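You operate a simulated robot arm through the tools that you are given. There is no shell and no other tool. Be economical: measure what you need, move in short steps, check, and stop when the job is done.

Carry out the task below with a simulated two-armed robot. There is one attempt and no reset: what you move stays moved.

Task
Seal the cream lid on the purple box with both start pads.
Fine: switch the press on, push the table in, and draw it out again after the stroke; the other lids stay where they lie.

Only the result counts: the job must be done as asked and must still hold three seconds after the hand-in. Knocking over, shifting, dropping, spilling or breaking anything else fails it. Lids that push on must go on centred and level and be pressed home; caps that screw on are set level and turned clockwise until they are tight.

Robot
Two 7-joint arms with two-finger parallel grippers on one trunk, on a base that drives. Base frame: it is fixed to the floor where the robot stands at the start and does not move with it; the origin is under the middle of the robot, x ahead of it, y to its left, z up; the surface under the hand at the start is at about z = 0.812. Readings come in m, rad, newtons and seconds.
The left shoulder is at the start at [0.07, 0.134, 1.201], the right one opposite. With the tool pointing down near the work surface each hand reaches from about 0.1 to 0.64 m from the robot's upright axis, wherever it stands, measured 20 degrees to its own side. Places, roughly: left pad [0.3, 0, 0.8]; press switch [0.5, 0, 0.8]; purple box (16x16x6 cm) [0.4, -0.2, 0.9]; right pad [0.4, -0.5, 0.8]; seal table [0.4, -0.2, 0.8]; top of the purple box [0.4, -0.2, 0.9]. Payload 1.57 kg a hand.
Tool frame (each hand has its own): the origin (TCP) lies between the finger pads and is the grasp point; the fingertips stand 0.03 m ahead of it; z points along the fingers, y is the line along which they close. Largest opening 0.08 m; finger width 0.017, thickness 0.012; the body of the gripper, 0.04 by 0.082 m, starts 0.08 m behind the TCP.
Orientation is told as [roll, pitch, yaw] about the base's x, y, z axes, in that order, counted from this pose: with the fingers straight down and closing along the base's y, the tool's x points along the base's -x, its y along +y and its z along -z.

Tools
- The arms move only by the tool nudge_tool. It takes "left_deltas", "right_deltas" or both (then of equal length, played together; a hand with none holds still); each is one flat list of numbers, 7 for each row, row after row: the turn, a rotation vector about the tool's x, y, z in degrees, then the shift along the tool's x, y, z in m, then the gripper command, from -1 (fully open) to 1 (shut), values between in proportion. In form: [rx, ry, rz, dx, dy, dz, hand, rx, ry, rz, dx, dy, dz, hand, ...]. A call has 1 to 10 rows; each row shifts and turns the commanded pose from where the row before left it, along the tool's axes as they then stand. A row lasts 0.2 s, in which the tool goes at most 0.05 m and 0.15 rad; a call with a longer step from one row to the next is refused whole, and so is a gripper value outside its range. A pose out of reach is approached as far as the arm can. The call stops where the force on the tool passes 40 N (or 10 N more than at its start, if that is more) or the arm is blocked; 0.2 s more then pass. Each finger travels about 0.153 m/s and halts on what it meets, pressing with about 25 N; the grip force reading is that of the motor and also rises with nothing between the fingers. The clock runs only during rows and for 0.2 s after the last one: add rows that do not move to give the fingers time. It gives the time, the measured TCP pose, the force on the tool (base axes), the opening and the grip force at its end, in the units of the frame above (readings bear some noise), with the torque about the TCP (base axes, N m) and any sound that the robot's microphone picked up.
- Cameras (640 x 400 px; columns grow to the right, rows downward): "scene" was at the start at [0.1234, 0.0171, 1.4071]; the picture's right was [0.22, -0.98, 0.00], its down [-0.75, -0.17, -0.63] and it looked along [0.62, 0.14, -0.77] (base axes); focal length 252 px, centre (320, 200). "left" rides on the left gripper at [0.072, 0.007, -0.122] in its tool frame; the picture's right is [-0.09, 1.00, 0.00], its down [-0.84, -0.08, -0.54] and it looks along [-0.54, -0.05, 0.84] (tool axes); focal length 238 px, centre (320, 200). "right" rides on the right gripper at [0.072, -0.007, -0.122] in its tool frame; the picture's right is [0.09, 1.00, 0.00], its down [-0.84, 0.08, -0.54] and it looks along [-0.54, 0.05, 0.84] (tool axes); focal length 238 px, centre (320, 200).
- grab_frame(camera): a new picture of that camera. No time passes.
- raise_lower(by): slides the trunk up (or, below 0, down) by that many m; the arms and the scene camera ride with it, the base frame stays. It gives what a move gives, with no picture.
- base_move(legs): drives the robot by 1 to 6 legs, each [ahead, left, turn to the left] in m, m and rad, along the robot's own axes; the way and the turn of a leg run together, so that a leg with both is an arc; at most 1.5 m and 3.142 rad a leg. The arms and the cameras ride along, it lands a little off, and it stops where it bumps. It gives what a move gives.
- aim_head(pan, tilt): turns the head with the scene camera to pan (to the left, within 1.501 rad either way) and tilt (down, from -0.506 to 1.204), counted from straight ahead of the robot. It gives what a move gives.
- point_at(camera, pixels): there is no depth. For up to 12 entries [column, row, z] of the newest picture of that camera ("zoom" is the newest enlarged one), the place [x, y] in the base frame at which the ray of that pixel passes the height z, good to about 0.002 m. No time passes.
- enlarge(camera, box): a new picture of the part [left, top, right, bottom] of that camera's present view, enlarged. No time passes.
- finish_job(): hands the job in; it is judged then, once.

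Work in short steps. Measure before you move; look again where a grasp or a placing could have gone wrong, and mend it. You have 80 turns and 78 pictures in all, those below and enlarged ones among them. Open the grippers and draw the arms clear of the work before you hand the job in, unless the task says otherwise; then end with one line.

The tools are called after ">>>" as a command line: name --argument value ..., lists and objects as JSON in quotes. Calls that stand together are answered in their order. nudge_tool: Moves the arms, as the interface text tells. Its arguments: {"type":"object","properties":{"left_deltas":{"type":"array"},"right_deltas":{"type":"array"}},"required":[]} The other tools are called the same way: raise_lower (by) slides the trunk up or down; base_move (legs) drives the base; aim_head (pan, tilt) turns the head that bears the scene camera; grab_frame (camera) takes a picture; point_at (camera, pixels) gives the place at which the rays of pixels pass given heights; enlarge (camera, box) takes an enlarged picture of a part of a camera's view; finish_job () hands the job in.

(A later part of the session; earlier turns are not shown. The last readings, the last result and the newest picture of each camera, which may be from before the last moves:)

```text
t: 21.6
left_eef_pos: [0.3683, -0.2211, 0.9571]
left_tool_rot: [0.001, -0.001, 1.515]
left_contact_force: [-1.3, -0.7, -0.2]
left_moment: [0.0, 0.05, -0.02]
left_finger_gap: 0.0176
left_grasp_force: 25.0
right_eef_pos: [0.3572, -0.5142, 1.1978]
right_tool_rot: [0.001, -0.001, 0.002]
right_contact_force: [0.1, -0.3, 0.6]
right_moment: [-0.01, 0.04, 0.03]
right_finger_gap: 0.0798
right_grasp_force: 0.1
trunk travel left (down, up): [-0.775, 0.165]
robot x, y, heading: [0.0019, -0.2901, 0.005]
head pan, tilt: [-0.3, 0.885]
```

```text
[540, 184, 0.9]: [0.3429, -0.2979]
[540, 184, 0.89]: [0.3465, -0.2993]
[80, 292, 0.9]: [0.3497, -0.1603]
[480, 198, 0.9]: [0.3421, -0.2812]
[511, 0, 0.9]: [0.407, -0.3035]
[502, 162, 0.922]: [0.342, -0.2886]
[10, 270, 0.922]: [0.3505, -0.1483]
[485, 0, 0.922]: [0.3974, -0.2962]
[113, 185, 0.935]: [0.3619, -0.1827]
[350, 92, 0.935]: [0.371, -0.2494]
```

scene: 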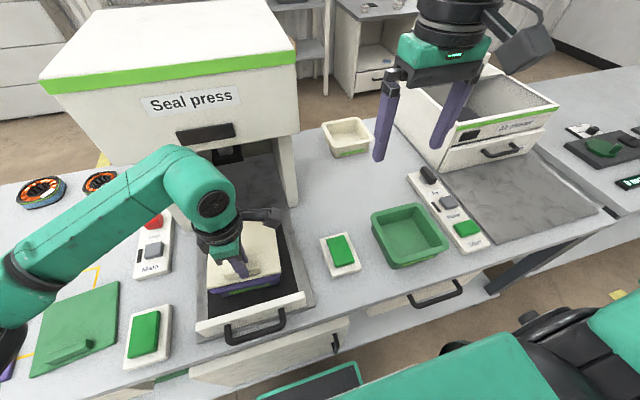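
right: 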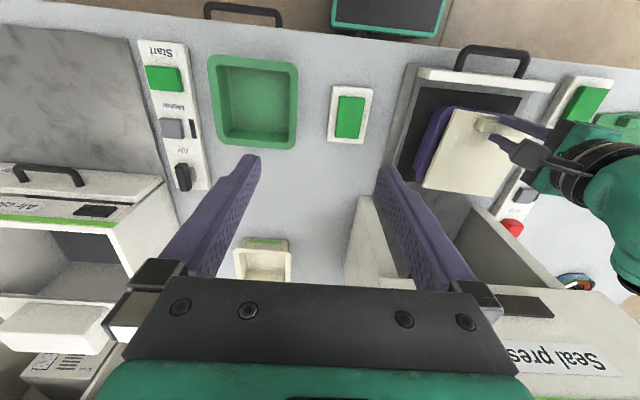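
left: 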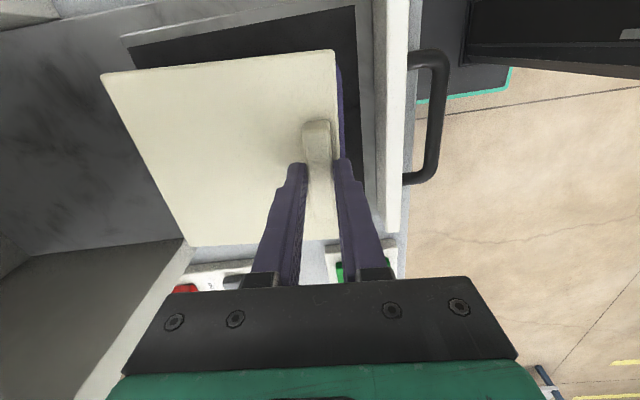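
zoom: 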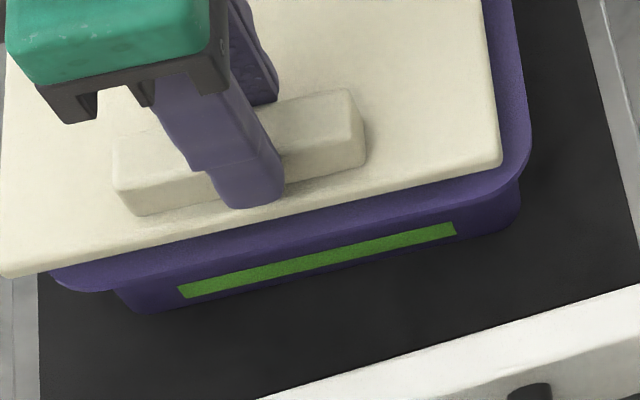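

The near edges look flush, but the lid seems 6–9 mm too far left (+y). The left camera hangs almost above the right edge of the box, so I measure that edge there.

>>> enlarge --camera "left" --box '[110, 30, 350, 180]'

```text
2.67 times, centred on (230, 105) of left
```

zoom: 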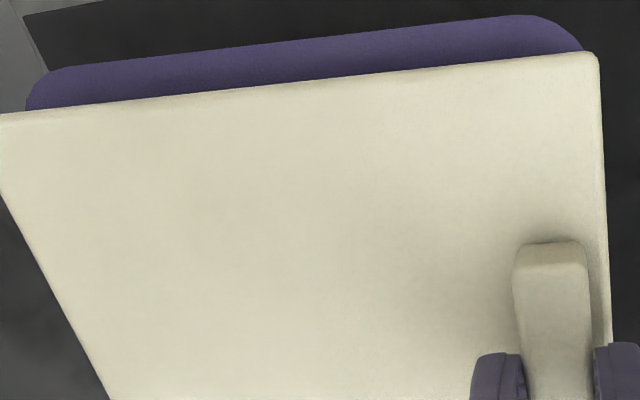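

>>> point_at --camera "zoom" --pixels '[[80, 66, 0.902], [520, 14, 0.902], [585, 48, 0.902], [24, 106, 0.902], [0, 114, 0.92], [597, 53, 0.92], [610, 300, 0.92], [300, 84, 0.92], [300, 40, 0.902], [105, 395, 0.92], [515, 275, 0.937], [590, 270, 0.937]]'

```text
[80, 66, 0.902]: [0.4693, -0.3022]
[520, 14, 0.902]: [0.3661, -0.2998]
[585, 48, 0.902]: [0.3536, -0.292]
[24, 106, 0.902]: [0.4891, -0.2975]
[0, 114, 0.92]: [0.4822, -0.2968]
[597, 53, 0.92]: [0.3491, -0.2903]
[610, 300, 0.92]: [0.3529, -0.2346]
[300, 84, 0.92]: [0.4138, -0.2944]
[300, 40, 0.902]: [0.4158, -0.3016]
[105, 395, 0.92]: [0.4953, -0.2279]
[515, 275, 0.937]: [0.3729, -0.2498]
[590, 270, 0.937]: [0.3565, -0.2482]
```

The lid's right edge is 7 mm inside the rim and its near edge slightly overhangs, so I shift by (+4.5, -4) mm, lower to just above contact, and recheck.

>>> nudge_tool --left_deltas '[0, 0, 0, 0.0037, -0.0047, 0, 1, 0, 0, 0, 0, 0, 0.009, 1, 0, 0, 0, 0, 0, 0, 1]'

>>> enlarge --camera "left" --box '[110, 30, 350, 180]'

>>> enlarge --camera "scene" --box '[210, 250, 290, 310]'

```text
t: 22.4
left_eef_pos: [0.3726, -0.2239, 0.9487]
left_tool_rot: [0.002, 0.001, 1.514]
left_contact_force: [-1.0, -0.7, -1.1]
left_moment: [-0.02, 0.08, 0.0]
left_finger_gap: 0.0176
left_grasp_force: 25.6
right_eef_pos: [0.356, -0.5145, 1.1999]
right_tool_rot: [0.0, 0.0, 0.003]
right_contact_force: [0.0, -0.5, -0.9]
right_moment: [-0.02, 0.02, -0.03]
right_finger_gap: 0.0799
right_grasp_force: 0.0
trunk travel left (down, up): [-0.775, 0.165]
robot x, y, heading: [0.0049, -0.2935, 0.004]
head pan, tilt: [-0.3, 0.885]
```

```text
2.67 times, centred on (230, 105) of left
```

zoom: 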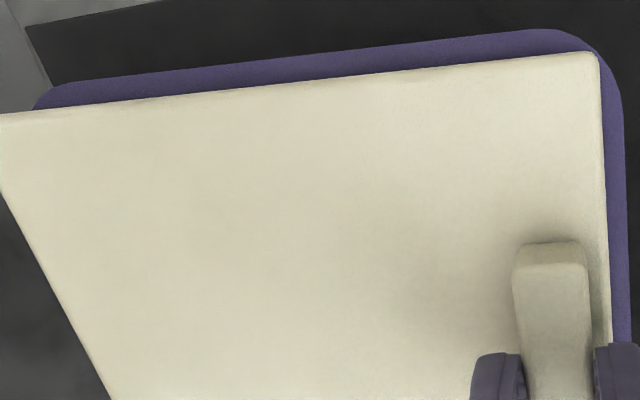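

```text
6.67 times, centred on (250, 280) of scene
```

zoom: 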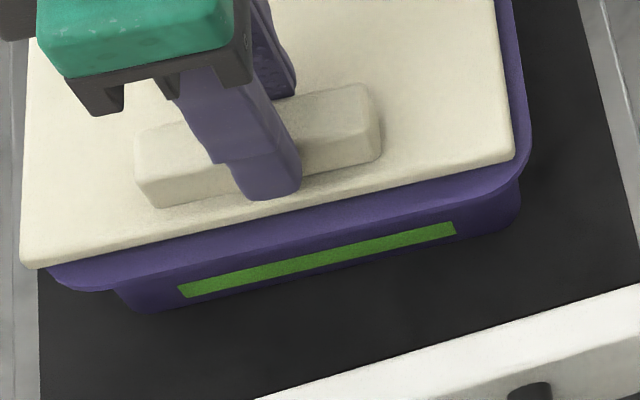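

Now I measure the margins: rim and lid edges in the scene zoom (bottom left near (22,268), bottom right near (515,155)).

>>> point_at --camera "zoom" --pixels '[[22, 262, 0.91], [515, 155, 0.91], [24, 170, 0.91], [497, 0, 0.91], [541, 184, 0.902], [80, 291, 0.902], [40, 268, 0.902], [521, 50, 0.902], [511, 0, 0.902], [300, 241, 0.902], [300, 208, 0.91]]'

>>> enlarge --camera "right" --box '[390, 80, 540, 220]'

```text
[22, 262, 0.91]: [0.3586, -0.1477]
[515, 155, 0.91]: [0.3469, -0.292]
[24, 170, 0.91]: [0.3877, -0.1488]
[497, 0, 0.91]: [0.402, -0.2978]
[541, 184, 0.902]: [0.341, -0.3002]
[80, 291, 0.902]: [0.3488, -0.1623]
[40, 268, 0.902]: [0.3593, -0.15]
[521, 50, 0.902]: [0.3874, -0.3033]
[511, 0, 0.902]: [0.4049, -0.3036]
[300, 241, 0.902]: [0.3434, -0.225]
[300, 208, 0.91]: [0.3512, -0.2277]
```

```text
2.86 times, centred on (465, 150) of right
```

zoom: 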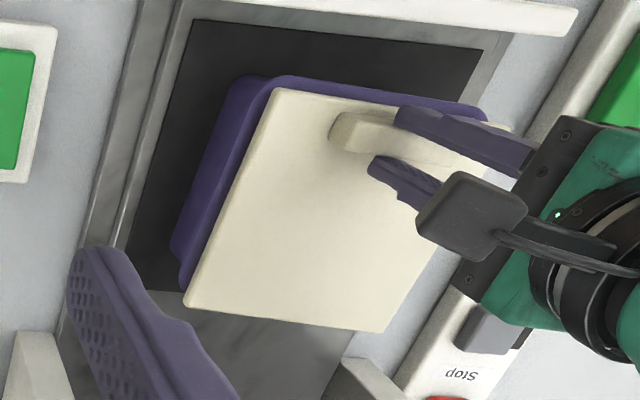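

The right margin is about 7 mm and the near one 5–8 mm, while the left is about flush, so I shift by (-3.5, -4) mm and come down to light contact.

>>> nudge_tool --left_deltas '[0, 0, 0, 0.0042, 0.0033, 0, 1, 0, 0, 0, 0, 0, 0.003, 1, 0, 0, 0, 0, 0, 0, 1]'

>>> enlarge --camera "left" --box '[80, 30, 380, 260]'

>>> enlarge --camera "scene" --box '[195, 210, 305, 310]'

>>> enlarge --camera "right" --box '[390, 80, 540, 220]'

```text
t: 23.2
left_eef_pos: [0.3691, -0.2293, 0.9463]
left_tool_rot: [-0.001, 0.0, 1.514]
left_contact_force: [0.4, 0.2, -0.6]
left_moment: [-0.01, 0.05, 0.0]
left_finger_gap: 0.0176
left_grasp_force: 25.0
right_eef_pos: [0.3557, -0.5137, 1.1986]
right_tool_rot: [0.0, 0.0, 0.003]
right_contact_force: [-0.4, -0.1, -0.1]
right_moment: [0.01, 0.02, 0.02]
right_finger_gap: 0.0801
right_grasp_force: 0.0
trunk travel left (down, up): [-0.775, 0.165]
robot x, y, heading: [-0.0037, -0.2881, 0.004]
head pan, tilt: [-0.3, 0.885]
```

```text
1.74 times, centred on (230, 145) of left
```

zoom: 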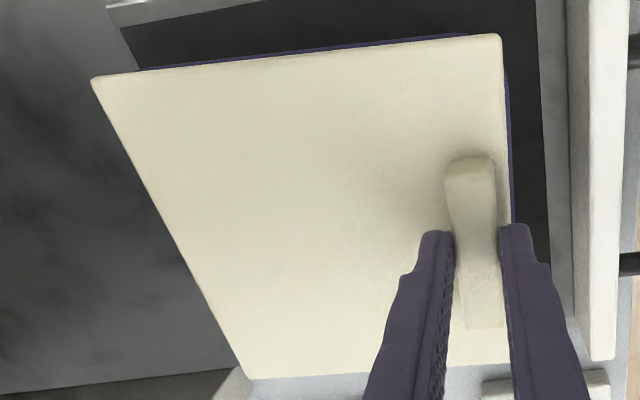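

```text
4.00 times, centred on (250, 260) of scene
```

zoom: 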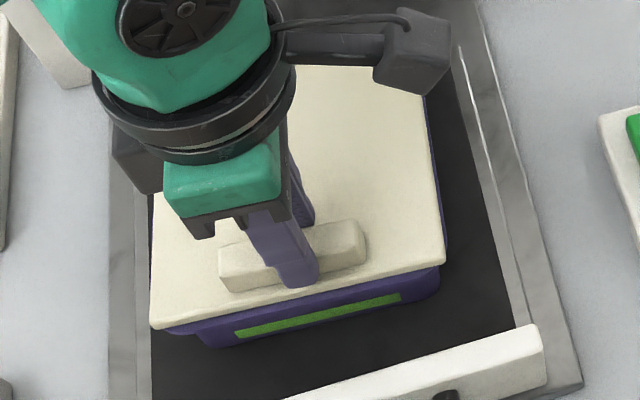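

```text
2.86 times, centred on (465, 150) of right
```

zoom: 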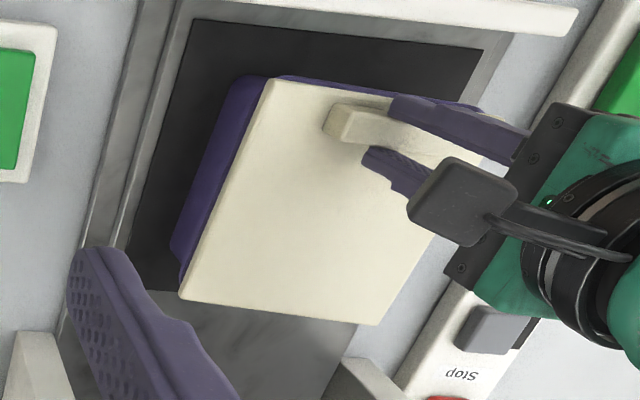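

The lid now looks nearly flush on the right and near sides. I zoom once more on the near edge to compare left and right margins.

>>> enlarge --camera "scene" --box '[225, 235, 315, 305]'

```text
5.71 times, centred on (270, 270) of scene
```

zoom: 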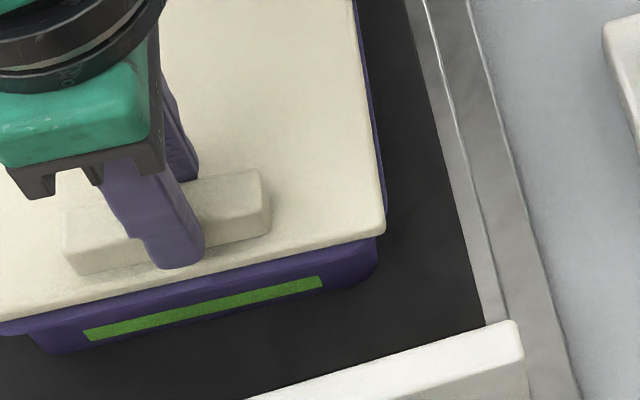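

>>> enlarge --camera "scene" --box '[198, 262, 268, 312]'

>>> enlarge --camera "scene" --box '[270, 220, 320, 290]'

```text
8.00 times, centred on (233, 287) of scene
```

zoom: 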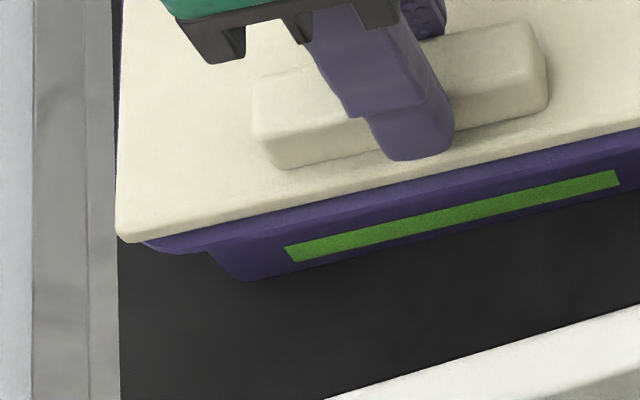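

```text
5.71 times, centred on (295, 255) of scene
```

zoom: 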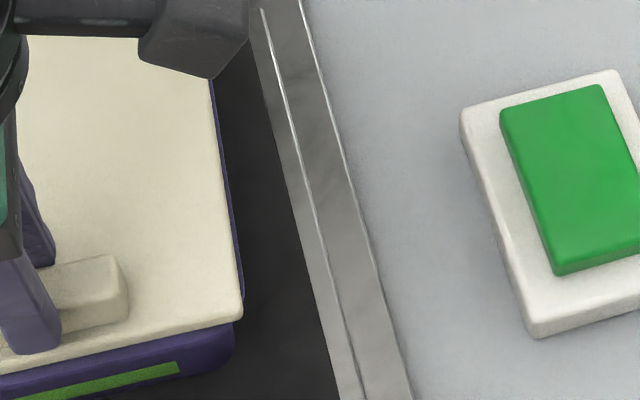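

Rim slivers of about 2 mm show evenly on the left and right, and about 3 mm on the near side: the lid is centred. I lower to contact, release, and back straight up.

>>> nudge_tool --left_deltas '[0, 0, 0, 0, 0.0008, 0.001, 1, 0, 0, 0, 0, 0, 0.002, 1, 0, 0, 0, 0, 0, 0.001, 1, 0, 0, 0, 0, 0, 0, 1]'

>>> enlarge --camera "left" --box '[80, 30, 380, 260]'

```text
t: 24.2
left_eef_pos: [0.3675, -0.2287, 0.9439]
left_tool_rot: [-0.006, 0.001, 1.516]
left_contact_force: [3.2, 2.1, 19.2]
left_moment: [0.38, -0.11, -0.04]
left_finger_gap: 0.0177
left_grasp_force: 24.2
right_eef_pos: [0.3535, -0.5128, 1.1985]
right_tool_rot: [-0.001, -0.003, 0.004]
right_contact_force: [0.1, -0.3, 0.0]
right_moment: [-0.05, 0.05, 0.02]
right_finger_gap: 0.0799
right_grasp_force: 0.1
trunk travel left (down, up): [-0.775, 0.165]
robot x, y, heading: [-0.0004, -0.2914, -0.001]
head pan, tilt: [-0.3, 0.885]
```

```text
1.74 times, centred on (230, 145) of left
```

zoom: 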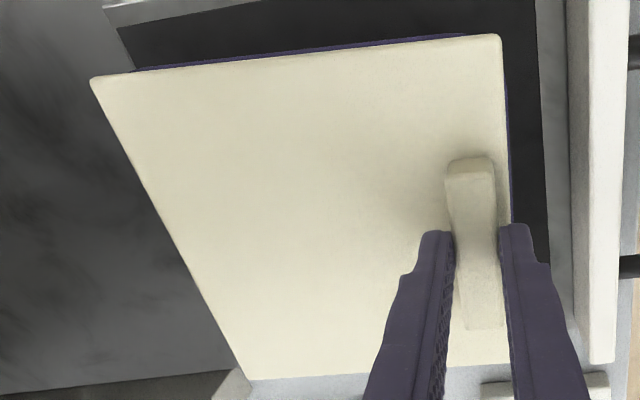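

The lid is on the rim with 19 N. I ease off 2 mm, then open the fingers.

>>> nudge_tool --left_deltas '[0, 0, 0, 0, 0, -0.002, 1, 0, 0, 0, 0, 0, 0, 0.4, 0, 0, 0, 0, 0, 0, 0, 0, 0, 0, 0, 0, 0, -1, 0, 0, 0, 0, 0, 0, -1]'

>>> nudge_tool --left_deltas '[0, 0, 0, 0, 0, -0.02, -1, 0, 0, 0, 0, 0, -0.04, -1, 0, 0, 0, 0, 0, -0.04, -1, 0, 0, 0, -0.045, 0, -0.02, -1, 0, 0, 0, -0.045, 0, 0, -1, 0, 0, 0, -0.045, 0, 0, -1]'

>>> enlarge --camera "scene" --box '[195, 210, 305, 310]'

>>> grab_frame --camera "left"

```text
t: 25.4
left_eef_pos: [0.3682, -0.2275, 0.9445]
left_tool_rot: [0.0, 0.0, 1.517]
left_contact_force: [0.6, 0.0, 0.5]
left_moment: [0.01, -0.04, 0.0]
left_finger_gap: 0.0803
left_grasp_force: 0.2
right_eef_pos: [0.3559, -0.5146, 1.1988]
right_tool_rot: [-0.001, -0.001, 0.003]
right_contact_force: [0.0, -0.4, 0.1]
right_moment: [-0.02, 0.0, 0.01]
right_finger_gap: 0.0801
right_grasp_force: 0.1
trunk travel left (down, up): [-0.775, 0.165]
robot x, y, heading: [0.0014, -0.2905, 0.007]
head pan, tilt: [-0.3, 0.885]
```

```text
t: 26.9
left_eef_pos: [0.3752, -0.0893, 1.0638]
left_tool_rot: [-0.001, -0.001, 1.513]
left_contact_force: [-0.6, 0.3, 0.5]
left_moment: [-0.02, -0.03, 0.0]
left_finger_gap: 0.0799
left_grasp_force: 0.0
right_eef_pos: [0.3559, -0.5122, 1.1984]
right_tool_rot: [-0.002, 0.001, 0.004]
right_contact_force: [-0.1, -0.6, -0.5]
right_moment: [-0.02, 0.0, 0.0]
right_finger_gap: 0.0799
right_grasp_force: 0.0
trunk travel left (down, up): [-0.775, 0.165]
robot x, y, heading: [-0.0024, -0.2885, 0.003]
head pan, tilt: [-0.3, 0.885]
```

```text
4.00 times, centred on (250, 260) of scene
```

zoom: 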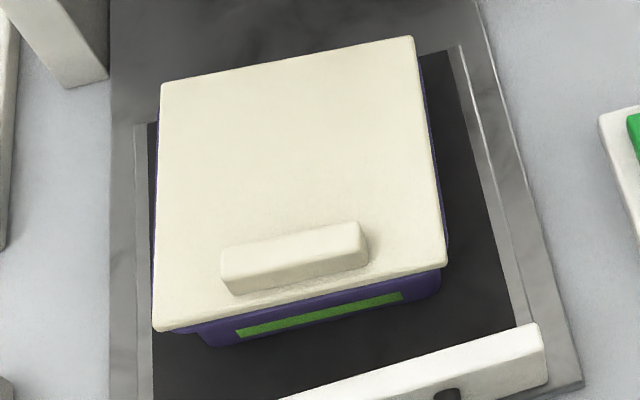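

```text
26 pictures are left
```

left: 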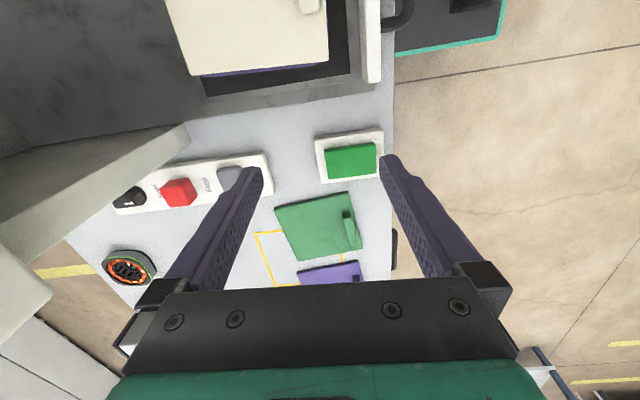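

The lid lies centred and level, with even purple slivers left and right. Next is the Main switch: I turn the left hand back to yaw 0 and shut its fingers, then approach the grey button at about (0.536, 0.003).

>>> nudge_tool --left_deltas '[0, 0, 8.55, 0, 0, 0, 1, 0, 0, 8.55, 0, 0, 0, 1, 0, 0, 8.55, 0, 0, 0, 1, 0, 0, 8.55, 0, 0, 0, 1, 0, 0, 8.55, 0, 0, 0, 1, 0, 0, 8.55, 0, 0, 0, 1, 0, 0, 8.55, 0, 0, 0, 1, 0, 0, 8.55, 0, 0, 0, 1, 0, 0, 8.55, 0, 0, 0, 1, 0, 0, 8.55, 0, 0, 0, 1]'

>>> nudge_tool --left_deltas '[0, 0, 1.1, 0, 0.045, 0, 1, 0, 0, 0, 0, 0.045, 0, 1, 0, 0, 0, -0.045, 0, 0.02, 1, 0, 0, 0, -0.045, 0, 0.04, 1, 0, 0, 0, 0, 0, 0.04, 1, 0, 0, 0, 0, 0, 0, 1]'

>>> grab_frame --camera "left"

```text
t: 29.1
left_eef_pos: [0.3748, -0.0923, 1.0627]
left_tool_rot: [0.001, 0.0, 0.021]
left_contact_force: [-0.3, 0.1, -0.5]
left_moment: [-0.01, 0.0, -0.03]
left_finger_gap: 0.0
left_grasp_force: 20.9
right_eef_pos: [0.3567, -0.5136, 1.1975]
right_tool_rot: [0.0, 0.001, 0.003]
right_contact_force: [0.3, 0.2, 0.8]
right_moment: [0.03, -0.01, 0.01]
right_finger_gap: 0.08
right_grasp_force: 0.0
trunk travel left (down, up): [-0.775, 0.165]
robot x, y, heading: [-0.0011, -0.289, 0.003]
head pan, tilt: [-0.3, 0.885]
```

```text
refused: row 4 steps farther than a row can; nothing moved
```

```text
25 pictures are left
```

left: 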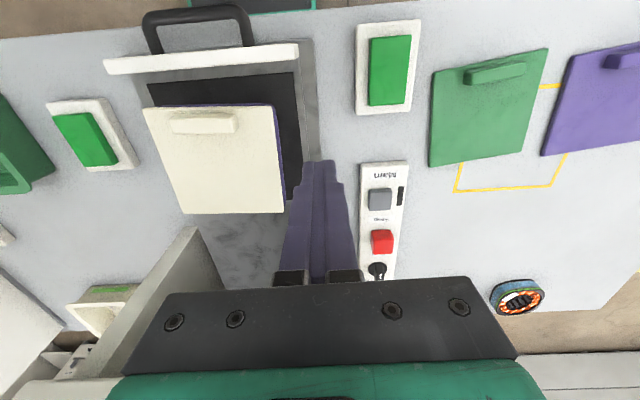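

This view shows Main at (381,198), Stop at (383,240), the left pad at (388,72), the right pad at (85,138) and the handle bar at (197,14). I measure all of these.

>>> point_at --camera "left" --pixels '[[380, 199, 0.842], [383, 241, 0.85], [388, 71, 0.835], [85, 139, 0.835], [197, 14, 0.85], [147, 18, 0.85], [246, 12, 0.85], [105, 68, 0.86], [298, 52, 0.86], [377, 265, 0.84]]'

```text
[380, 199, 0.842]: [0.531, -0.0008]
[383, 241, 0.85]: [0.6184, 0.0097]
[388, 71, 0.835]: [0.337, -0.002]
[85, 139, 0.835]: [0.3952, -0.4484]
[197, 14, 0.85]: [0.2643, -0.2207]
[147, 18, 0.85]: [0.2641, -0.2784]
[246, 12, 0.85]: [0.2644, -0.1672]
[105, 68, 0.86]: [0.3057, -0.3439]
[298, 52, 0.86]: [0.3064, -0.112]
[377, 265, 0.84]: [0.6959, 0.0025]
```

Main is at about (0.532, 0.001). I bring the shut fingers over it with the tips at about z = 0.88.

>>> nudge_tool --left_deltas '[0, 0, 1.2, 0, 0.046, 0, 1, 0, 0, 0, 0, 0.046, 0, 1, 0, 0, 0, -0.039, 0, 0.02, 1, 0, 0, 0, -0.039, 0, 0.02, 1, 0, 0, 0, -0.039, 0, 0.02, 1, 0, 0, 0, -0.039, 0, 0.02, 1, 0, 0, 0, 0, 0, 0.04, 1, 0, 0, 0, 0, 0, 0.032, 1, 0, 0, 0, 0, 0, 0, 1]'

>>> grab_frame --camera "left"

```text
t: 31.1
left_eef_pos: [0.5313, 0.0005, 0.9109]
left_tool_rot: [0.004, 0.001, 0.003]
left_contact_force: [-0.7, -0.1, 0.1]
left_moment: [-0.02, -0.04, 0.02]
left_finger_gap: 0.0003
left_grasp_force: 21.7
right_eef_pos: [0.3557, -0.5147, 1.1991]
right_tool_rot: [-0.003, 0.0, 0.003]
right_contact_force: [0.6, 0.3, 0.4]
right_moment: [0.02, 0.01, -0.01]
right_finger_gap: 0.0801
right_grasp_force: 0.0
trunk travel left (down, up): [-0.775, 0.165]
robot x, y, heading: [0.0002, -0.2918, 0.005]
head pan, tilt: [-0.3, 0.885]
```

```text
24 pictures are left
```

left: 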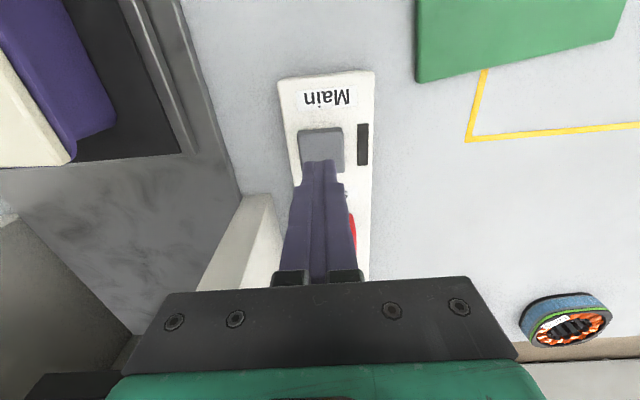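

>>> point_at --camera "left" --pixels '[[322, 148, 0.845], [300, 132, 0.845], [343, 128, 0.845], [345, 172, 0.845], [363, 145, 0.83]]'

```text
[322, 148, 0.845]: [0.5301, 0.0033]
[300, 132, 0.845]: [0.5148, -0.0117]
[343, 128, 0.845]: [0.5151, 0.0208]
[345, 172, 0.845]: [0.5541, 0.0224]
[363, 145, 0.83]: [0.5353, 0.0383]
```

The button centre is at (0.533, 0.004) and spans ±0.016, so I go down in small steps until it reacts.

>>> nudge_tool --left_deltas '[0, 0, 0, -0.001, 0.003, 0.02, 1, 0, 0, 0, 0, 0, 0.006, 1, 0, 0, 0, 0, 0, 0.004, 1, 0, 0, 0, 0, 0, 0.003, 1, 0, 0, 0, 0, 0, 0.003, 1, 0, 0, 0, 0, 0, 0.003, 1]'

```text
t: 32.5
left_eef_pos: [0.5306, 0.0011, 0.8776]
left_tool_rot: [0.002, -0.001, 0.004]
left_contact_force: [0.3, -0.4, -0.2]
left_moment: [0.01, 0.01, 0.0]
left_finger_gap: 0.0001
left_grasp_force: 21.9
left hand out of reach, approached as far as the arm can: row 3
right_eef_pos: [0.3567, -0.5138, 1.1979]
right_tool_rot: [0.001, 0.0, 0.005]
right_contact_force: [0.0, -0.2, 0.6]
right_moment: [0.02, 0.03, -0.01]
right_finger_gap: 0.0801
right_grasp_force: 0.0
trunk travel left (down, up): [-0.775, 0.165]
robot x, y, heading: [0.0013, -0.2893, 0.005]
head pan, tilt: [-0.3, 0.885]
```

The arm is near its reach limit here. I raise the hand, drive 0.15 m left, and bring the hand back over the button.

>>> nudge_tool --left_deltas '[0, 0, 0, 0, 0, -0.04, 1, 0, 0, 0, 0, 0, -0.04, 1]'

>>> base_move --legs '[[0, 0.15, -0.004]]'

>>> nudge_tool --left_deltas '[0, 0, 0, 0, -0.048, 0, 1, 0, 0, 0, 0, -0.048, 0, 1, 0, 0, 0, 0, -0.048, 0, 1, 0, 0, 0, 0, 0, 0, 1]'

```text
t: 33.0
left_eef_pos: [0.5313, -0.0005, 0.9571]
left_tool_rot: [0.002, 0.001, 0.003]
left_contact_force: [-0.6, -0.7, -0.7]
left_moment: [0.02, -0.03, -0.01]
left_finger_gap: 0.0001
left_grasp_force: 21.0
right_eef_pos: [0.3558, -0.5138, 1.1992]
right_tool_rot: [0.0, 0.0, 0.004]
right_contact_force: [0.8, -0.4, 0.5]
right_moment: [-0.01, 0.01, 0.01]
right_finger_gap: 0.0802
right_grasp_force: 0.1
trunk travel left (down, up): [-0.775, 0.165]
robot x, y, heading: [-0.0002, -0.2875, 0.003]
head pan, tilt: [-0.3, 0.885]
```

```text
t: 34.4
left_eef_pos: [0.5333, 0.1477, 0.9577]
left_tool_rot: [0.002, -0.001, -0.002]
left_contact_force: [0.1, 0.2, -0.4]
left_moment: [-0.02, 0.02, -0.01]
left_finger_gap: 0.0001
left_grasp_force: 21.3
right_eef_pos: [0.3552, -0.366, 1.1976]
right_tool_rot: [0.001, 0.0, -0.001]
right_contact_force: [-0.5, 0.4, -0.4]
right_moment: [0.06, 0.0, 0.01]
right_finger_gap: 0.0799
right_grasp_force: 0.2
trunk travel left (down, up): [-0.775, 0.165]
robot x, y, heading: [-0.0003, -0.1421, -0.002]
head pan, tilt: [-0.3, 0.885]
```

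```text
t: 35.4
left_eef_pos: [0.5318, 0.0054, 0.9571]
left_tool_rot: [-0.001, 0.0, -0.004]
left_contact_force: [0.5, -0.6, 0.1]
left_moment: [-0.05, 0.03, 0.01]
left_finger_gap: 0.0
left_grasp_force: 21.2
right_eef_pos: [0.3543, -0.3637, 1.1986]
right_tool_rot: [-0.001, 0.0, -0.003]
right_contact_force: [-0.1, 0.2, 0.5]
right_moment: [-0.01, -0.02, 0.02]
right_finger_gap: 0.08
right_grasp_force: 0.1
trunk travel left (down, up): [-0.775, 0.165]
robot x, y, heading: [-0.0006, -0.1396, -0.001]
head pan, tilt: [-0.3, 0.885]
```

The hand is at (0.532, 0.005, 0.957), over Main. I press down, in small steps near the end.

>>> nudge_tool --left_deltas '[0, 0, 0, 0, 0, 0.04, 1, 0, 0, 0, 0, 0, 0.035, 1, 0, 0, 0, 0, 0, 0.004, 1, 0, 0, 0, 0, 0, 0.003, 1, 0, 0, 0, 0, 0, 0.003, 1, 0, 0, 0, 0, 0, 0.003, 1]'

```text
t: 36.8
left_eef_pos: [0.5318, 0.0056, 0.8687]
left_tool_rot: [-0.001, 0.0, -0.005]
left_contact_force: [-0.6, -0.4, -0.4]
left_moment: [-0.02, -0.01, 0.0]
left_finger_gap: 0.0
left_grasp_force: 21.3
right_eef_pos: [0.3555, -0.3638, 1.1985]
right_tool_rot: [-0.001, 0.0, -0.004]
right_contact_force: [-0.1, 0.2, 0.1]
right_moment: [0.0, 0.01, -0.02]
right_finger_gap: 0.0801
right_grasp_force: 0.0
trunk travel left (down, up): [-0.775, 0.165]
robot x, y, heading: [-0.0021, -0.1354, 0.0]
head pan, tilt: [-0.3, 0.885]
```

No contact yet with the tips at 0.839, so I continue down in 2–3 mm steps.

>>> nudge_tool --left_deltas '[0, 0, 0, 0, 0, 0.003, 1, 0, 0, 0, 0, 0, 0.003, 1, 0, 0, 0, 0, 0, 0.002, 1, 0, 0, 0, 0, 0, 0.002, 1, 0, 0, 0, 0, 0, 0.002, 1]'

```text
t: 38.0
left_eef_pos: [0.5319, 0.0062, 0.8593]
left_tool_rot: [-0.002, -0.007, -0.003]
left_contact_force: [3.9, 4.3, 20.1]
left_moment: [0.1, -0.05, -0.2]
left_finger_gap: 0.0001
left_grasp_force: 21.2
right_eef_pos: [0.3519, -0.3638, 1.199]
right_tool_rot: [-0.002, -0.003, -0.002]
right_contact_force: [-0.4, -0.5, 0.6]
right_moment: [0.0, 0.01, 0.03]
right_finger_gap: 0.0799
right_grasp_force: 0.0
trunk travel left (down, up): [-0.775, 0.165]
robot x, y, heading: [-0.0014, -0.1404, 0.0]
head pan, tilt: [-0.3, 0.885]
heard: click
```

A click was heard at 20 N. I lift the hand and look for the indicator.

>>> nudge_tool --left_deltas '[0, 0, 0, 0, 0, -0.03, 1, 0, 0, 0, 0, 0, -0.045, 1, 0, 0, 0, 0, 0, -0.045, 1, 0, 0, 0, 0, 0, 0, 1]'

>>> enlarge --camera "left" --box '[250, 60, 430, 260]'

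```text
t: 39.0
left_eef_pos: [0.5332, 0.0036, 0.9746]
left_tool_rot: [0.0, 0.0, -0.004]
left_contact_force: [0.2, -0.2, 0.9]
left_moment: [-0.01, -0.02, 0.0]
left_finger_gap: 0.0001
left_grasp_force: 22.0
right_eef_pos: [0.3554, -0.3627, 1.1985]
right_tool_rot: [-0.002, 0.0, -0.002]
right_contact_force: [-0.4, 0.0, -0.6]
right_moment: [-0.02, 0.02, 0.01]
right_finger_gap: 0.0798
right_grasp_force: 0.1
trunk travel left (down, up): [-0.775, 0.165]
robot x, y, heading: [-0.0032, -0.1403, -0.002]
head pan, tilt: [-0.3, 0.885]
```

```text
2.00 times, centred on (340, 160) of left
```

zoom: 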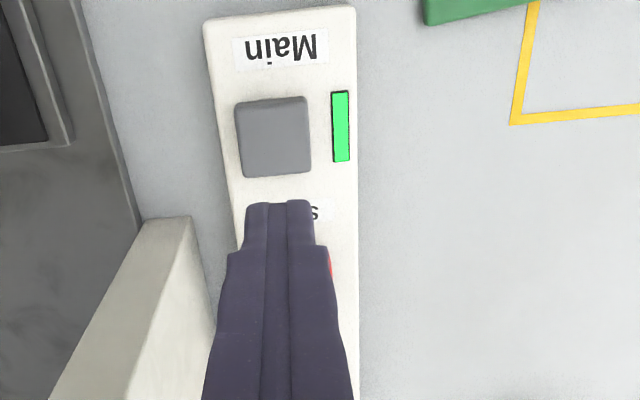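

The indicator is green, so the press is on. Now I turn the right hand to yaw -90 for the table handle and bring the left hand back above the left pad.

>>> nudge_tool --left_deltas '[0, 0, 0, 0.04, 0, 0, 1, 0, 0, 0, 0.04, 0, 0, 1, 0, 0, 0, 0.04, 0, 0, 1, 0, 0, 0, 0.04, 0, 0, 1, 0, 0, 0, 0.036, 0, 0, 1, 0, 0, 0, 0, 0, 0, 1, 0, 0, 0, 0, 0, 0, 1, 0, 0, 0, 0, 0, 0, 1, 0, 0, 0, 0, 0, 0, 1, 0, 0, 0, 0, 0, 0, 1]' --right_deltas '[0, 0, 8.5, 0, 0, 0, -1, 0, 0, 8.5, 0, 0, 0, -1, 0, 0, 8.5, 0, 0, 0, -1, 0, 0, 8.5, 0, 0, 0, -1, 0, 0, 8.5, 0, 0, 0, -1, 0, 0, 8.5, 0, 0, 0, -1, 0, 0, 8.5, 0, 0, 0, -1, 0, 0, 8.5, 0, 0, 0, -1, 0, 0, 8.5, 0, 0, 0, -1, 0, 0, 8.5, 0, 0, 0, -1]'

>>> nudge_tool --right_deltas '[0, 0, 5, 0, 0, 0.05, -1, 0, 0, 0, 0.045, 0, 0, -1, 0, 0, 0, 0.045, 0, 0, -1, 0, 0, 0, 0.045, -0.04, 0, -1, 0, 0, 0, 0, -0.045, 0, -1, 0, 0, 0, 0, 0, 0.045, -1, 0, 0, 0, 0, 0, 0.045, -1, 0, 0, 0, 0, 0, 0, -1]'

>>> grab_frame --camera "right"

```text
t: 41.2
left_eef_pos: [0.3356, 0.0082, 0.9759]
left_tool_rot: [-0.001, 0.001, -0.004]
left_contact_force: [0.4, 0.0, -0.8]
left_moment: [0.01, 0.0, 0.01]
left_finger_gap: 0.0
left_grasp_force: 21.5
right_eef_pos: [0.3545, -0.3639, 1.1991]
right_tool_rot: [-0.001, -0.001, -1.489]
right_contact_force: [0.3, -0.4, -0.5]
right_moment: [0.01, -0.04, -0.04]
right_finger_gap: 0.08
right_grasp_force: 0.1
trunk travel left (down, up): [-0.775, 0.165]
robot x, y, heading: [-0.0007, -0.138, 0.0]
head pan, tilt: [-0.3, 0.885]
```

```text
refused: row 4 steps farther than a row can; nothing moved
```

```text
22 pictures are left
```

right: 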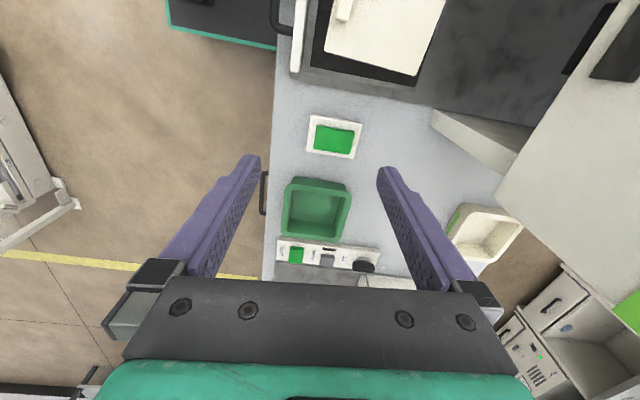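

The target over the handle bar is (0.264, -0.222). I move there at yaw -90 and down to z ≈ 1.0.

>>> nudge_tool --right_deltas '[0, 0, 4.7, 0, 0, 0.04, -1, 0, 0, 0, 0.038, -0.0225, 0, -1, 0, 0, 0, 0.038, -0.0225, 0, -1, 0, 0, 0, 0.038, -0.0225, 0, -1, 0, 0, 0, 0.027, -0.0225, 0, -1, 0, 0, 0, 0, 0, 0.045, -1, 0, 0, 0, 0, 0, 0.045, -1, 0, 0, 0, 0, 0, 0.045, -1, 0, 0, 0, 0, 0, 0, -1]'

>>> grab_frame --camera "right"

```text
t: 43.2
left_eef_pos: [0.3363, 0.0076, 0.9755]
left_tool_rot: [0.001, 0.002, -0.003]
left_contact_force: [-0.4, -0.4, 0.1]
left_moment: [-0.01, 0.01, 0.03]
left_finger_gap: 0.0
left_grasp_force: 21.3
right_eef_pos: [0.2669, -0.2233, 1.0217]
right_tool_rot: [0.003, 0.001, -1.565]
right_contact_force: [-0.8, 0.0, 0.2]
right_moment: [-0.01, 0.01, 0.07]
right_finger_gap: 0.0798
right_grasp_force: 0.1
trunk travel left (down, up): [-0.775, 0.165]
robot x, y, heading: [0.0002, -0.1393, -0.002]
head pan, tilt: [-0.3, 0.885]
```

```text
21 pictures are left
```

right: 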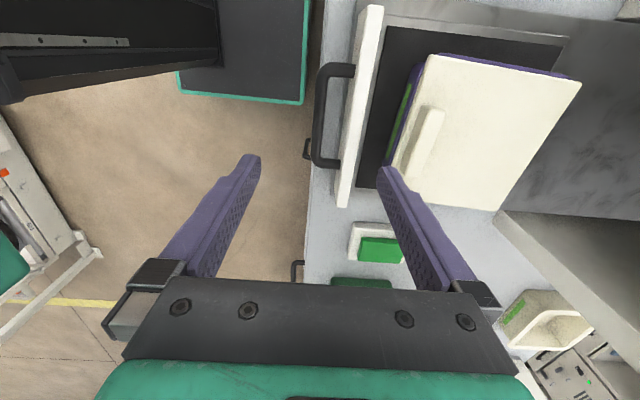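

The bar runs at columns 316–328 around row 115, with the panel's front at about column 348. I measure both to choose a partial opening.

>>> point_at --camera "right" --pixels '[[316, 115, 0.85], [327, 115, 0.85], [322, 115, 0.84], [322, 115, 0.86], [350, 115, 0.85], [350, 115, 0.87], [335, 66, 0.85], [330, 165, 0.85], [349, 200, 0.86]]'

>>> enlarge --camera "left" --box '[0, 0, 320, 200]'

```text
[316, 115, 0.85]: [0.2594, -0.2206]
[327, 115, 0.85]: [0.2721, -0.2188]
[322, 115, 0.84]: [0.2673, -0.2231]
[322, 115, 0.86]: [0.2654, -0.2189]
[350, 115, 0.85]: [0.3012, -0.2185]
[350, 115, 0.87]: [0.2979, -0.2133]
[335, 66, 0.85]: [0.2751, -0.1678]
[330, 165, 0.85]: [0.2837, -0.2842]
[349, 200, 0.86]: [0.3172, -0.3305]
```

```text
2.00 times, centred on (160, 100) of left
```

zoom: 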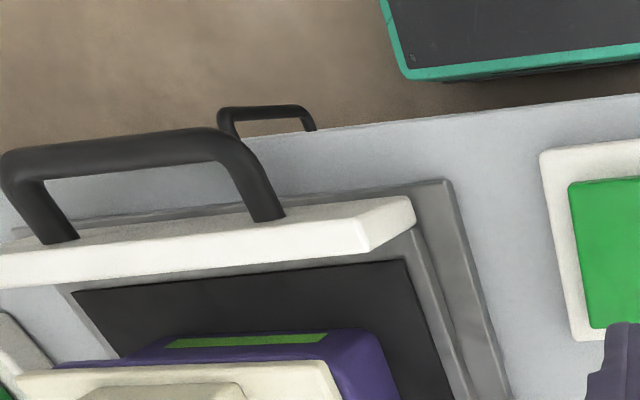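

The bar centre is x ≈ 0.266 with the panel at about 0.30. I set a 30 mm opening and go down around the bar.

>>> nudge_tool --right_deltas '[0, 0, 0, 0, 0, 0, 0.25, 0, 0, 0, 0, 0, 0, 0.25, 0, 0, 0, 0, 0, 0.045, 0.25, 0, 0, 0, 0, 0, 0.045, 0.25, 0, 0, 0, 0, 0, 0.03, 0.25, 0, 0, 0, 0, 0, 0.02, 0.25, 0, 0, 0, 0, 0, 0.01, 0.25, 0, 0, 0, 0, 0, 0.008, 0.25]'

>>> grab_frame --camera "right"

```text
t: 45.0
left_eef_pos: [0.3359, 0.009, 0.975]
left_tool_rot: [0.0, 0.001, -0.003]
left_contact_force: [-0.4, -0.3, 0.1]
left_moment: [0.01, -0.01, 0.01]
left_finger_gap: 0.0
left_grasp_force: 21.3
right_eef_pos: [0.2661, -0.2369, 0.8766]
right_tool_rot: [0.0, 0.003, -1.567]
right_contact_force: [1.1, 0.0, 0.1]
right_moment: [-0.02, 0.02, -0.02]
right_finger_gap: 0.0299
right_grasp_force: 0.0
right hand out of reach, approached as far as the arm can: row 6, 7, 8
trunk travel left (down, up): [-0.775, 0.165]
robot x, y, heading: [0.0003, -0.139, -0.004]
head pan, tilt: [-0.3, 0.885]
```

```text
19 pictures are left
```

right: 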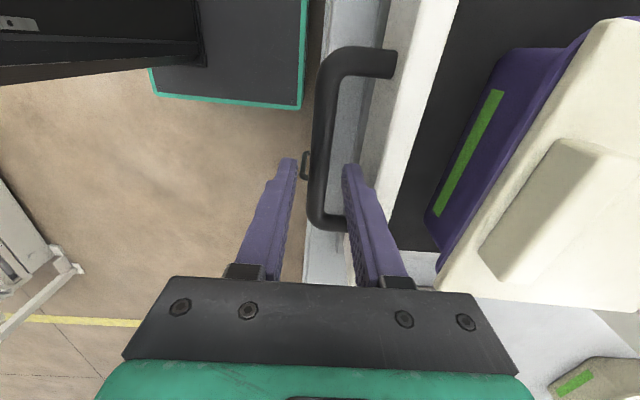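

The fingers straddle the bar, but the arm hits its reach limit at z = 0.877. I lower the trunk by 0.02 m to carry the hand straight down.

>>> raise_lower --by -0.02

>>> nudge_tool --right_deltas '[0, 0, 0, 0, 0, 0, 1, 0, 0, 0, 0, 0, 0, 1, 0, 0, 0, 0, 0, 0, 1]'

>>> grab_frame --camera "right"

```text
t: 45.7
left_eef_pos: [0.3354, 0.009, 0.9545]
left_tool_rot: [-0.001, 0.0, -0.004]
left_contact_force: [-0.2, 0.7, 0.1]
left_moment: [0.0, 0.0, 0.01]
left_finger_gap: 0.0
left_grasp_force: 21.4
right_eef_pos: [0.2648, -0.2369, 0.8571]
right_tool_rot: [-0.001, 0.0, -1.566]
right_contact_force: [-0.7, -0.3, 0.2]
right_moment: [0.03, -0.01, -0.02]
right_finger_gap: 0.03
right_grasp_force: 0.1
trunk travel left (down, up): [-0.755, 0.185]
robot x, y, heading: [-0.0012, -0.1404, -0.003]
head pan, tilt: [-0.3, 0.885]
```

```text
t: 46.5
left_eef_pos: [0.3354, 0.0088, 0.9556]
left_tool_rot: [0.0, -0.001, -0.003]
left_contact_force: [0.1, -0.2, 0.4]
left_moment: [-0.01, -0.02, -0.02]
left_finger_gap: 0.0
left_grasp_force: 21.6
right_eef_pos: [0.2642, -0.2384, 0.8572]
right_tool_rot: [0.0, 0.002, -1.566]
right_contact_force: [2.3, -0.3, 3.6]
right_moment: [0.0, 0.0, 0.3]
right_finger_gap: 0.0138
right_grasp_force: 29.9
trunk travel left (down, up): [-0.755, 0.185]
robot x, y, heading: [-0.0029, -0.1406, -0.003]
head pan, tilt: [-0.3, 0.885]
```

```text
18 pictures are left
```

right: 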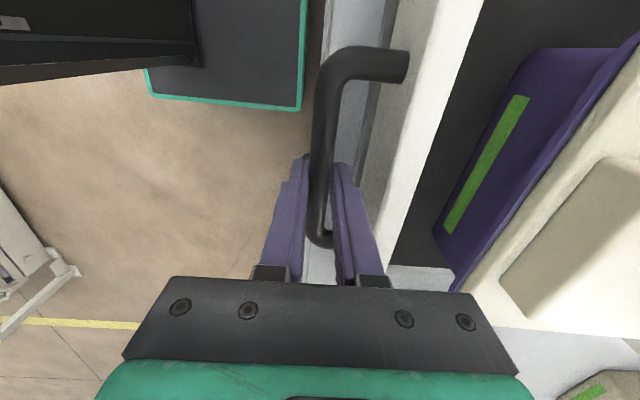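

The bar is gripped (13.8 mm). I push the table in gently, straight along +x.

>>> nudge_tool --right_deltas '[0, 0, 0, 0, 0.004, 0, 1, 0, 0, 0, 0, 0.008, 0, 1, 0, 0, 0, 0, 0.012, 0, 1, 0, 0, 0, 0, 0.012, 0, 1, 0, 0, 0, 0, 0.012, 0, 1, 0, 0, 0, 0, 0.012, 0, 1, 0, 0, 0, 0, 0.012, 0, 1, 0, 0, 0, 0, 0.012, 0, 1, 0, 0, 0, 0, 0.008, 0, 1, 0, 0, 0, 0, 0.004, 0, 1]'

>>> grab_frame --camera "scene"

```text
t: 48.7
left_eef_pos: [0.3374, 0.0124, 0.9553]
left_tool_rot: [-0.002, 0.001, -0.003]
left_contact_force: [0.2, -1.0, -0.6]
left_moment: [-0.01, -0.03, 0.04]
left_finger_gap: 0.0
left_grasp_force: 21.5
right_eef_pos: [0.3585, -0.2422, 0.8643]
right_tool_rot: [-0.002, 0.001, -1.567]
right_contact_force: [-1.2, 17.0, -15.3]
right_moment: [0.37, 0.0, 0.32]
right_finger_gap: 0.0136
right_grasp_force: 30.1
right hand out of reach, approached as far as the arm can: row 7, 8
trunk travel left (down, up): [-0.755, 0.185]
robot x, y, heading: [-0.0044, -0.1414, 0.001]
head pan, tilt: [-0.3, 0.885]
```

```text
17 pictures are left
```

scene: 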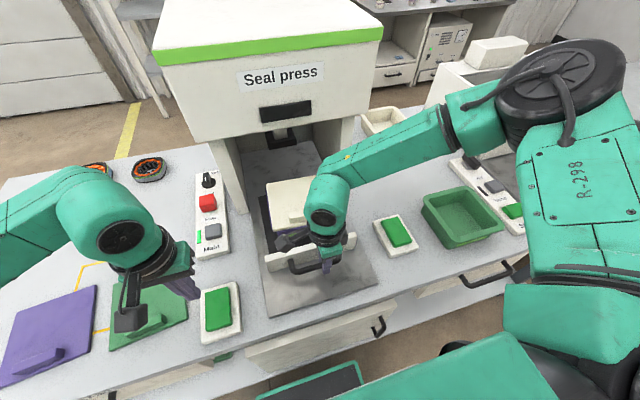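

The table has gone in about 9 cm, but the arm neared a limit and strains sideways and up. I relax the strain with a small correction.

>>> nudge_tool --right_deltas '[0, 0, 0, 0.003, 0, 0.003, 1, 0, 0, 0, 0.003, 0, 0.003, 1]'

```text
t: 49.3
left_eef_pos: [0.3358, 0.0116, 0.9545]
left_tool_rot: [-0.003, 0.001, -0.003]
left_contact_force: [-0.1, -0.6, 0.8]
left_moment: [-0.01, 0.01, -0.02]
left_finger_gap: 0.0001
left_grasp_force: 21.5
right_eef_pos: [0.36, -0.2432, 0.8652]
right_tool_rot: [0.0, -0.001, -1.568]
right_contact_force: [-0.3, 18.9, -11.7]
right_moment: [0.47, 0.05, 0.27]
right_finger_gap: 0.0137
right_grasp_force: 30.0
right hand out of reach, approached as far as the arm can: row 1, 2
trunk travel left (down, up): [-0.755, 0.185]
robot x, y, heading: [-0.0016, -0.1406, 0.003]
head pan, tilt: [-0.3, 0.885]
```

The arm is limited this close to its inner side, so I let go, lift, and drive 0.13 m left, which puts the handle further to the right arm's own side.

>>> nudge_tool --right_deltas '[0, 0, 0, 0, 0, 0, 0.25, 0, 0, 0, 0, 0, 0, 0.25, 0, 0, 0, 0, 0, -0.04, 0.25, 0, 0, 0, 0, 0, -0.04, 0.25, 0, 0, 0, 0, 0, -0.04, 0.25, 0, 0, 0, -0.04, 0, -0.02, 0.25, 0, 0, 0, -0.04, 0, 0, 0.25]'

>>> base_move --legs '[[0, 0.13, 0]]'

>>> grab_frame --camera "scene"

```text
t: 50.9
left_eef_pos: [0.3362, 0.0072, 0.9552]
left_tool_rot: [0.002, -0.001, -0.004]
left_contact_force: [0.1, -0.3, -0.4]
left_moment: [-0.02, -0.03, 0.02]
left_finger_gap: 0.0001
left_grasp_force: 21.6
right_eef_pos: [0.3594, -0.3297, 1.0046]
right_tool_rot: [0.0, 0.003, -1.568]
right_contact_force: [0.0, -0.1, -0.5]
right_moment: [0.0, 0.0, -0.01]
right_finger_gap: 0.0302
right_grasp_force: 0.1
trunk travel left (down, up): [-0.755, 0.185]
robot x, y, heading: [0.002, -0.1382, 0.002]
head pan, tilt: [-0.3, 0.885]
```

```text
t: 52.2
left_eef_pos: [0.3356, 0.1384, 0.9565]
left_tool_rot: [0.002, 0.0, -0.004]
left_contact_force: [1.0, -0.3, -0.6]
left_moment: [-0.02, 0.01, 0.0]
left_finger_gap: 0.0
left_grasp_force: 21.7
right_eef_pos: [0.3584, -0.1972, 1.0032]
right_tool_rot: [0.001, 0.004, -1.567]
right_contact_force: [0.2, 0.3, -0.3]
right_moment: [0.0, -0.01, 0.0]
right_finger_gap: 0.0301
right_grasp_force: 0.0
trunk travel left (down, up): [-0.755, 0.185]
robot x, y, heading: [-0.0002, -0.0085, -0.006]
head pan, tilt: [-0.3, 0.885]
```

```text
16 pictures are left
```

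scene: 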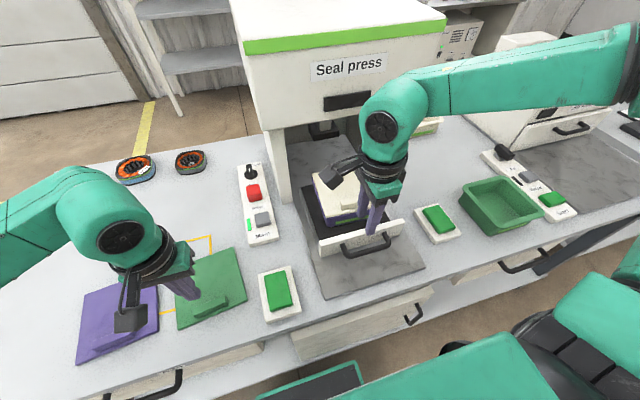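

Now I regrip the bar at x ≈ 0.36, y ≈ -0.225 from this better base position.

>>> nudge_tool --right_deltas '[0, 0, 0, -0.026, 0.001, 0, 0.25, 0, 0, 0, 0, 0, 0.045, 0.25, 0, 0, 0, 0, 0, 0.045, 0.25, 0, 0, 0, 0, 0, 0.03, 0.25, 0, 0, 0, 0, 0, 0.018, 0.25, 0, 0, 0, 0, 0, 0.008, 0.25, 0, 0, 0, 0, 0, 0, 0.25]'

>>> grab_frame --camera "right"

```text
t: 53.8
left_eef_pos: [0.3368, 0.1396, 0.9544]
left_tool_rot: [0.0, 0.0, -0.004]
left_contact_force: [-0.6, 0.2, -0.3]
left_moment: [0.03, -0.01, -0.02]
left_finger_gap: 0.0
left_grasp_force: 21.3
right_eef_pos: [0.3608, -0.2221, 0.8589]
right_tool_rot: [0.001, 0.002, -1.567]
right_contact_force: [-0.1, 0.3, -0.3]
right_moment: [-0.01, 0.0, -0.02]
right_finger_gap: 0.0299
right_grasp_force: 0.1
trunk travel left (down, up): [-0.755, 0.185]
robot x, y, heading: [0.0046, -0.0027, -0.003]
head pan, tilt: [-0.3, 0.885]
```

```text
15 pictures are left
```

right: 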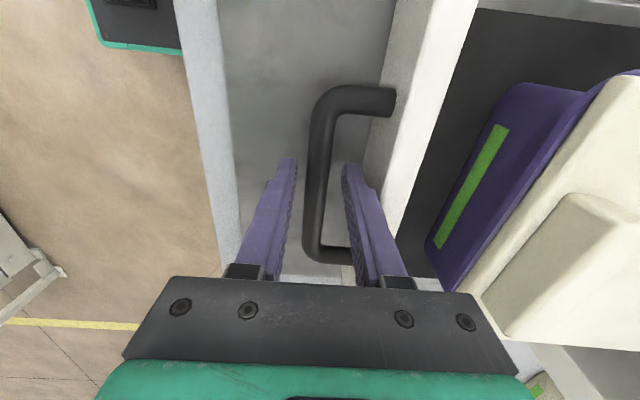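

The bar sits between the fingers and there is no reach warning. I grip it and continue the push.

>>> nudge_tool --right_deltas '[0, 0, 0, 0, 0, 0, 1, 0, 0, 0, 0, 0, 0, 1, 0, 0, 0, 0, 0.004, 0, 1, 0, 0, 0, 0, 0.008, 0, 1, 0, 0, 0, 0, 0.012, 0, 1, 0, 0, 0, 0, 0.012, 0, 1, 0, 0, 0, 0, 0.012, 0, 1, 0, 0, 0, 0, 0.012, 0, 1, 0, 0, 0, 0, 0.008, 0, 1, 0, 0, 0, 0, 0.004, 0, 1]'

>>> nudge_tool --right_deltas '[0, 0, 0, 0, 0.004, 0, 1, 0, 0, 0, 0, 0.008, 0, 1, 0, 0, 0, 0, 0.01, 0, 1, 0, 0, 0, 0, 0.01, 0, 1, 0, 0, 0, 0, 0.01, 0, 1, 0, 0, 0, 0, 0.008, 0, 1, 0, 0, 0, 0, 0.006, 0, 1, 0, 0, 0, 0, 0.006, 0, 1]'

>>> grab_frame --camera "scene"

```text
t: 56.0
left_eef_pos: [0.3351, 0.1403, 0.9562]
left_tool_rot: [0.002, -0.002, -0.007]
left_contact_force: [-1.1, 0.4, 0.0]
left_moment: [0.01, 0.0, -0.02]
left_finger_gap: 0.0
left_grasp_force: 21.6
right_eef_pos: [0.4335, -0.221, 0.8593]
right_tool_rot: [0.001, 0.0, -1.568]
right_contact_force: [-1.4, 0.1, 4.6]
right_moment: [0.36, 0.02, 0.26]
right_finger_gap: 0.0137
right_grasp_force: 30.1
trunk travel left (down, up): [-0.755, 0.185]
robot x, y, heading: [-0.0015, -0.0085, -0.001]
head pan, tilt: [-0.3, 0.885]
```

```text
t: 57.8
left_eef_pos: [0.3379, 0.142, 0.9546]
left_tool_rot: [0.0, 0.003, -0.002]
left_contact_force: [0.2, -0.1, 0.9]
left_moment: [0.01, -0.01, 0.02]
left_finger_gap: 0.0
left_grasp_force: 21.7
right_eef_pos: [0.4868, -0.225, 0.8649]
right_tool_rot: [0.001, 0.0, -1.566]
right_contact_force: [-1.4, 10.0, -21.2]
right_moment: [0.11, -0.02, 0.41]
right_finger_gap: 0.0137
right_grasp_force: 30.3
right hand out of reach, approached as far as the arm can: row 6, 7, 8
trunk travel left (down, up): [-0.755, 0.185]
robot x, y, heading: [0.0017, -0.0047, -0.006]
head pan, tilt: [-0.3, 0.885]
```

```text
14 pictures are left
```

scene: 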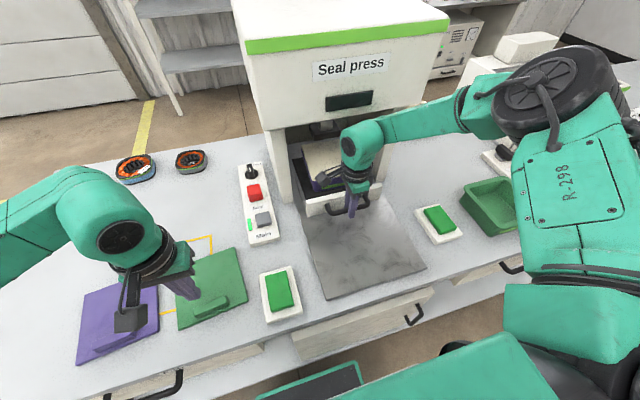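

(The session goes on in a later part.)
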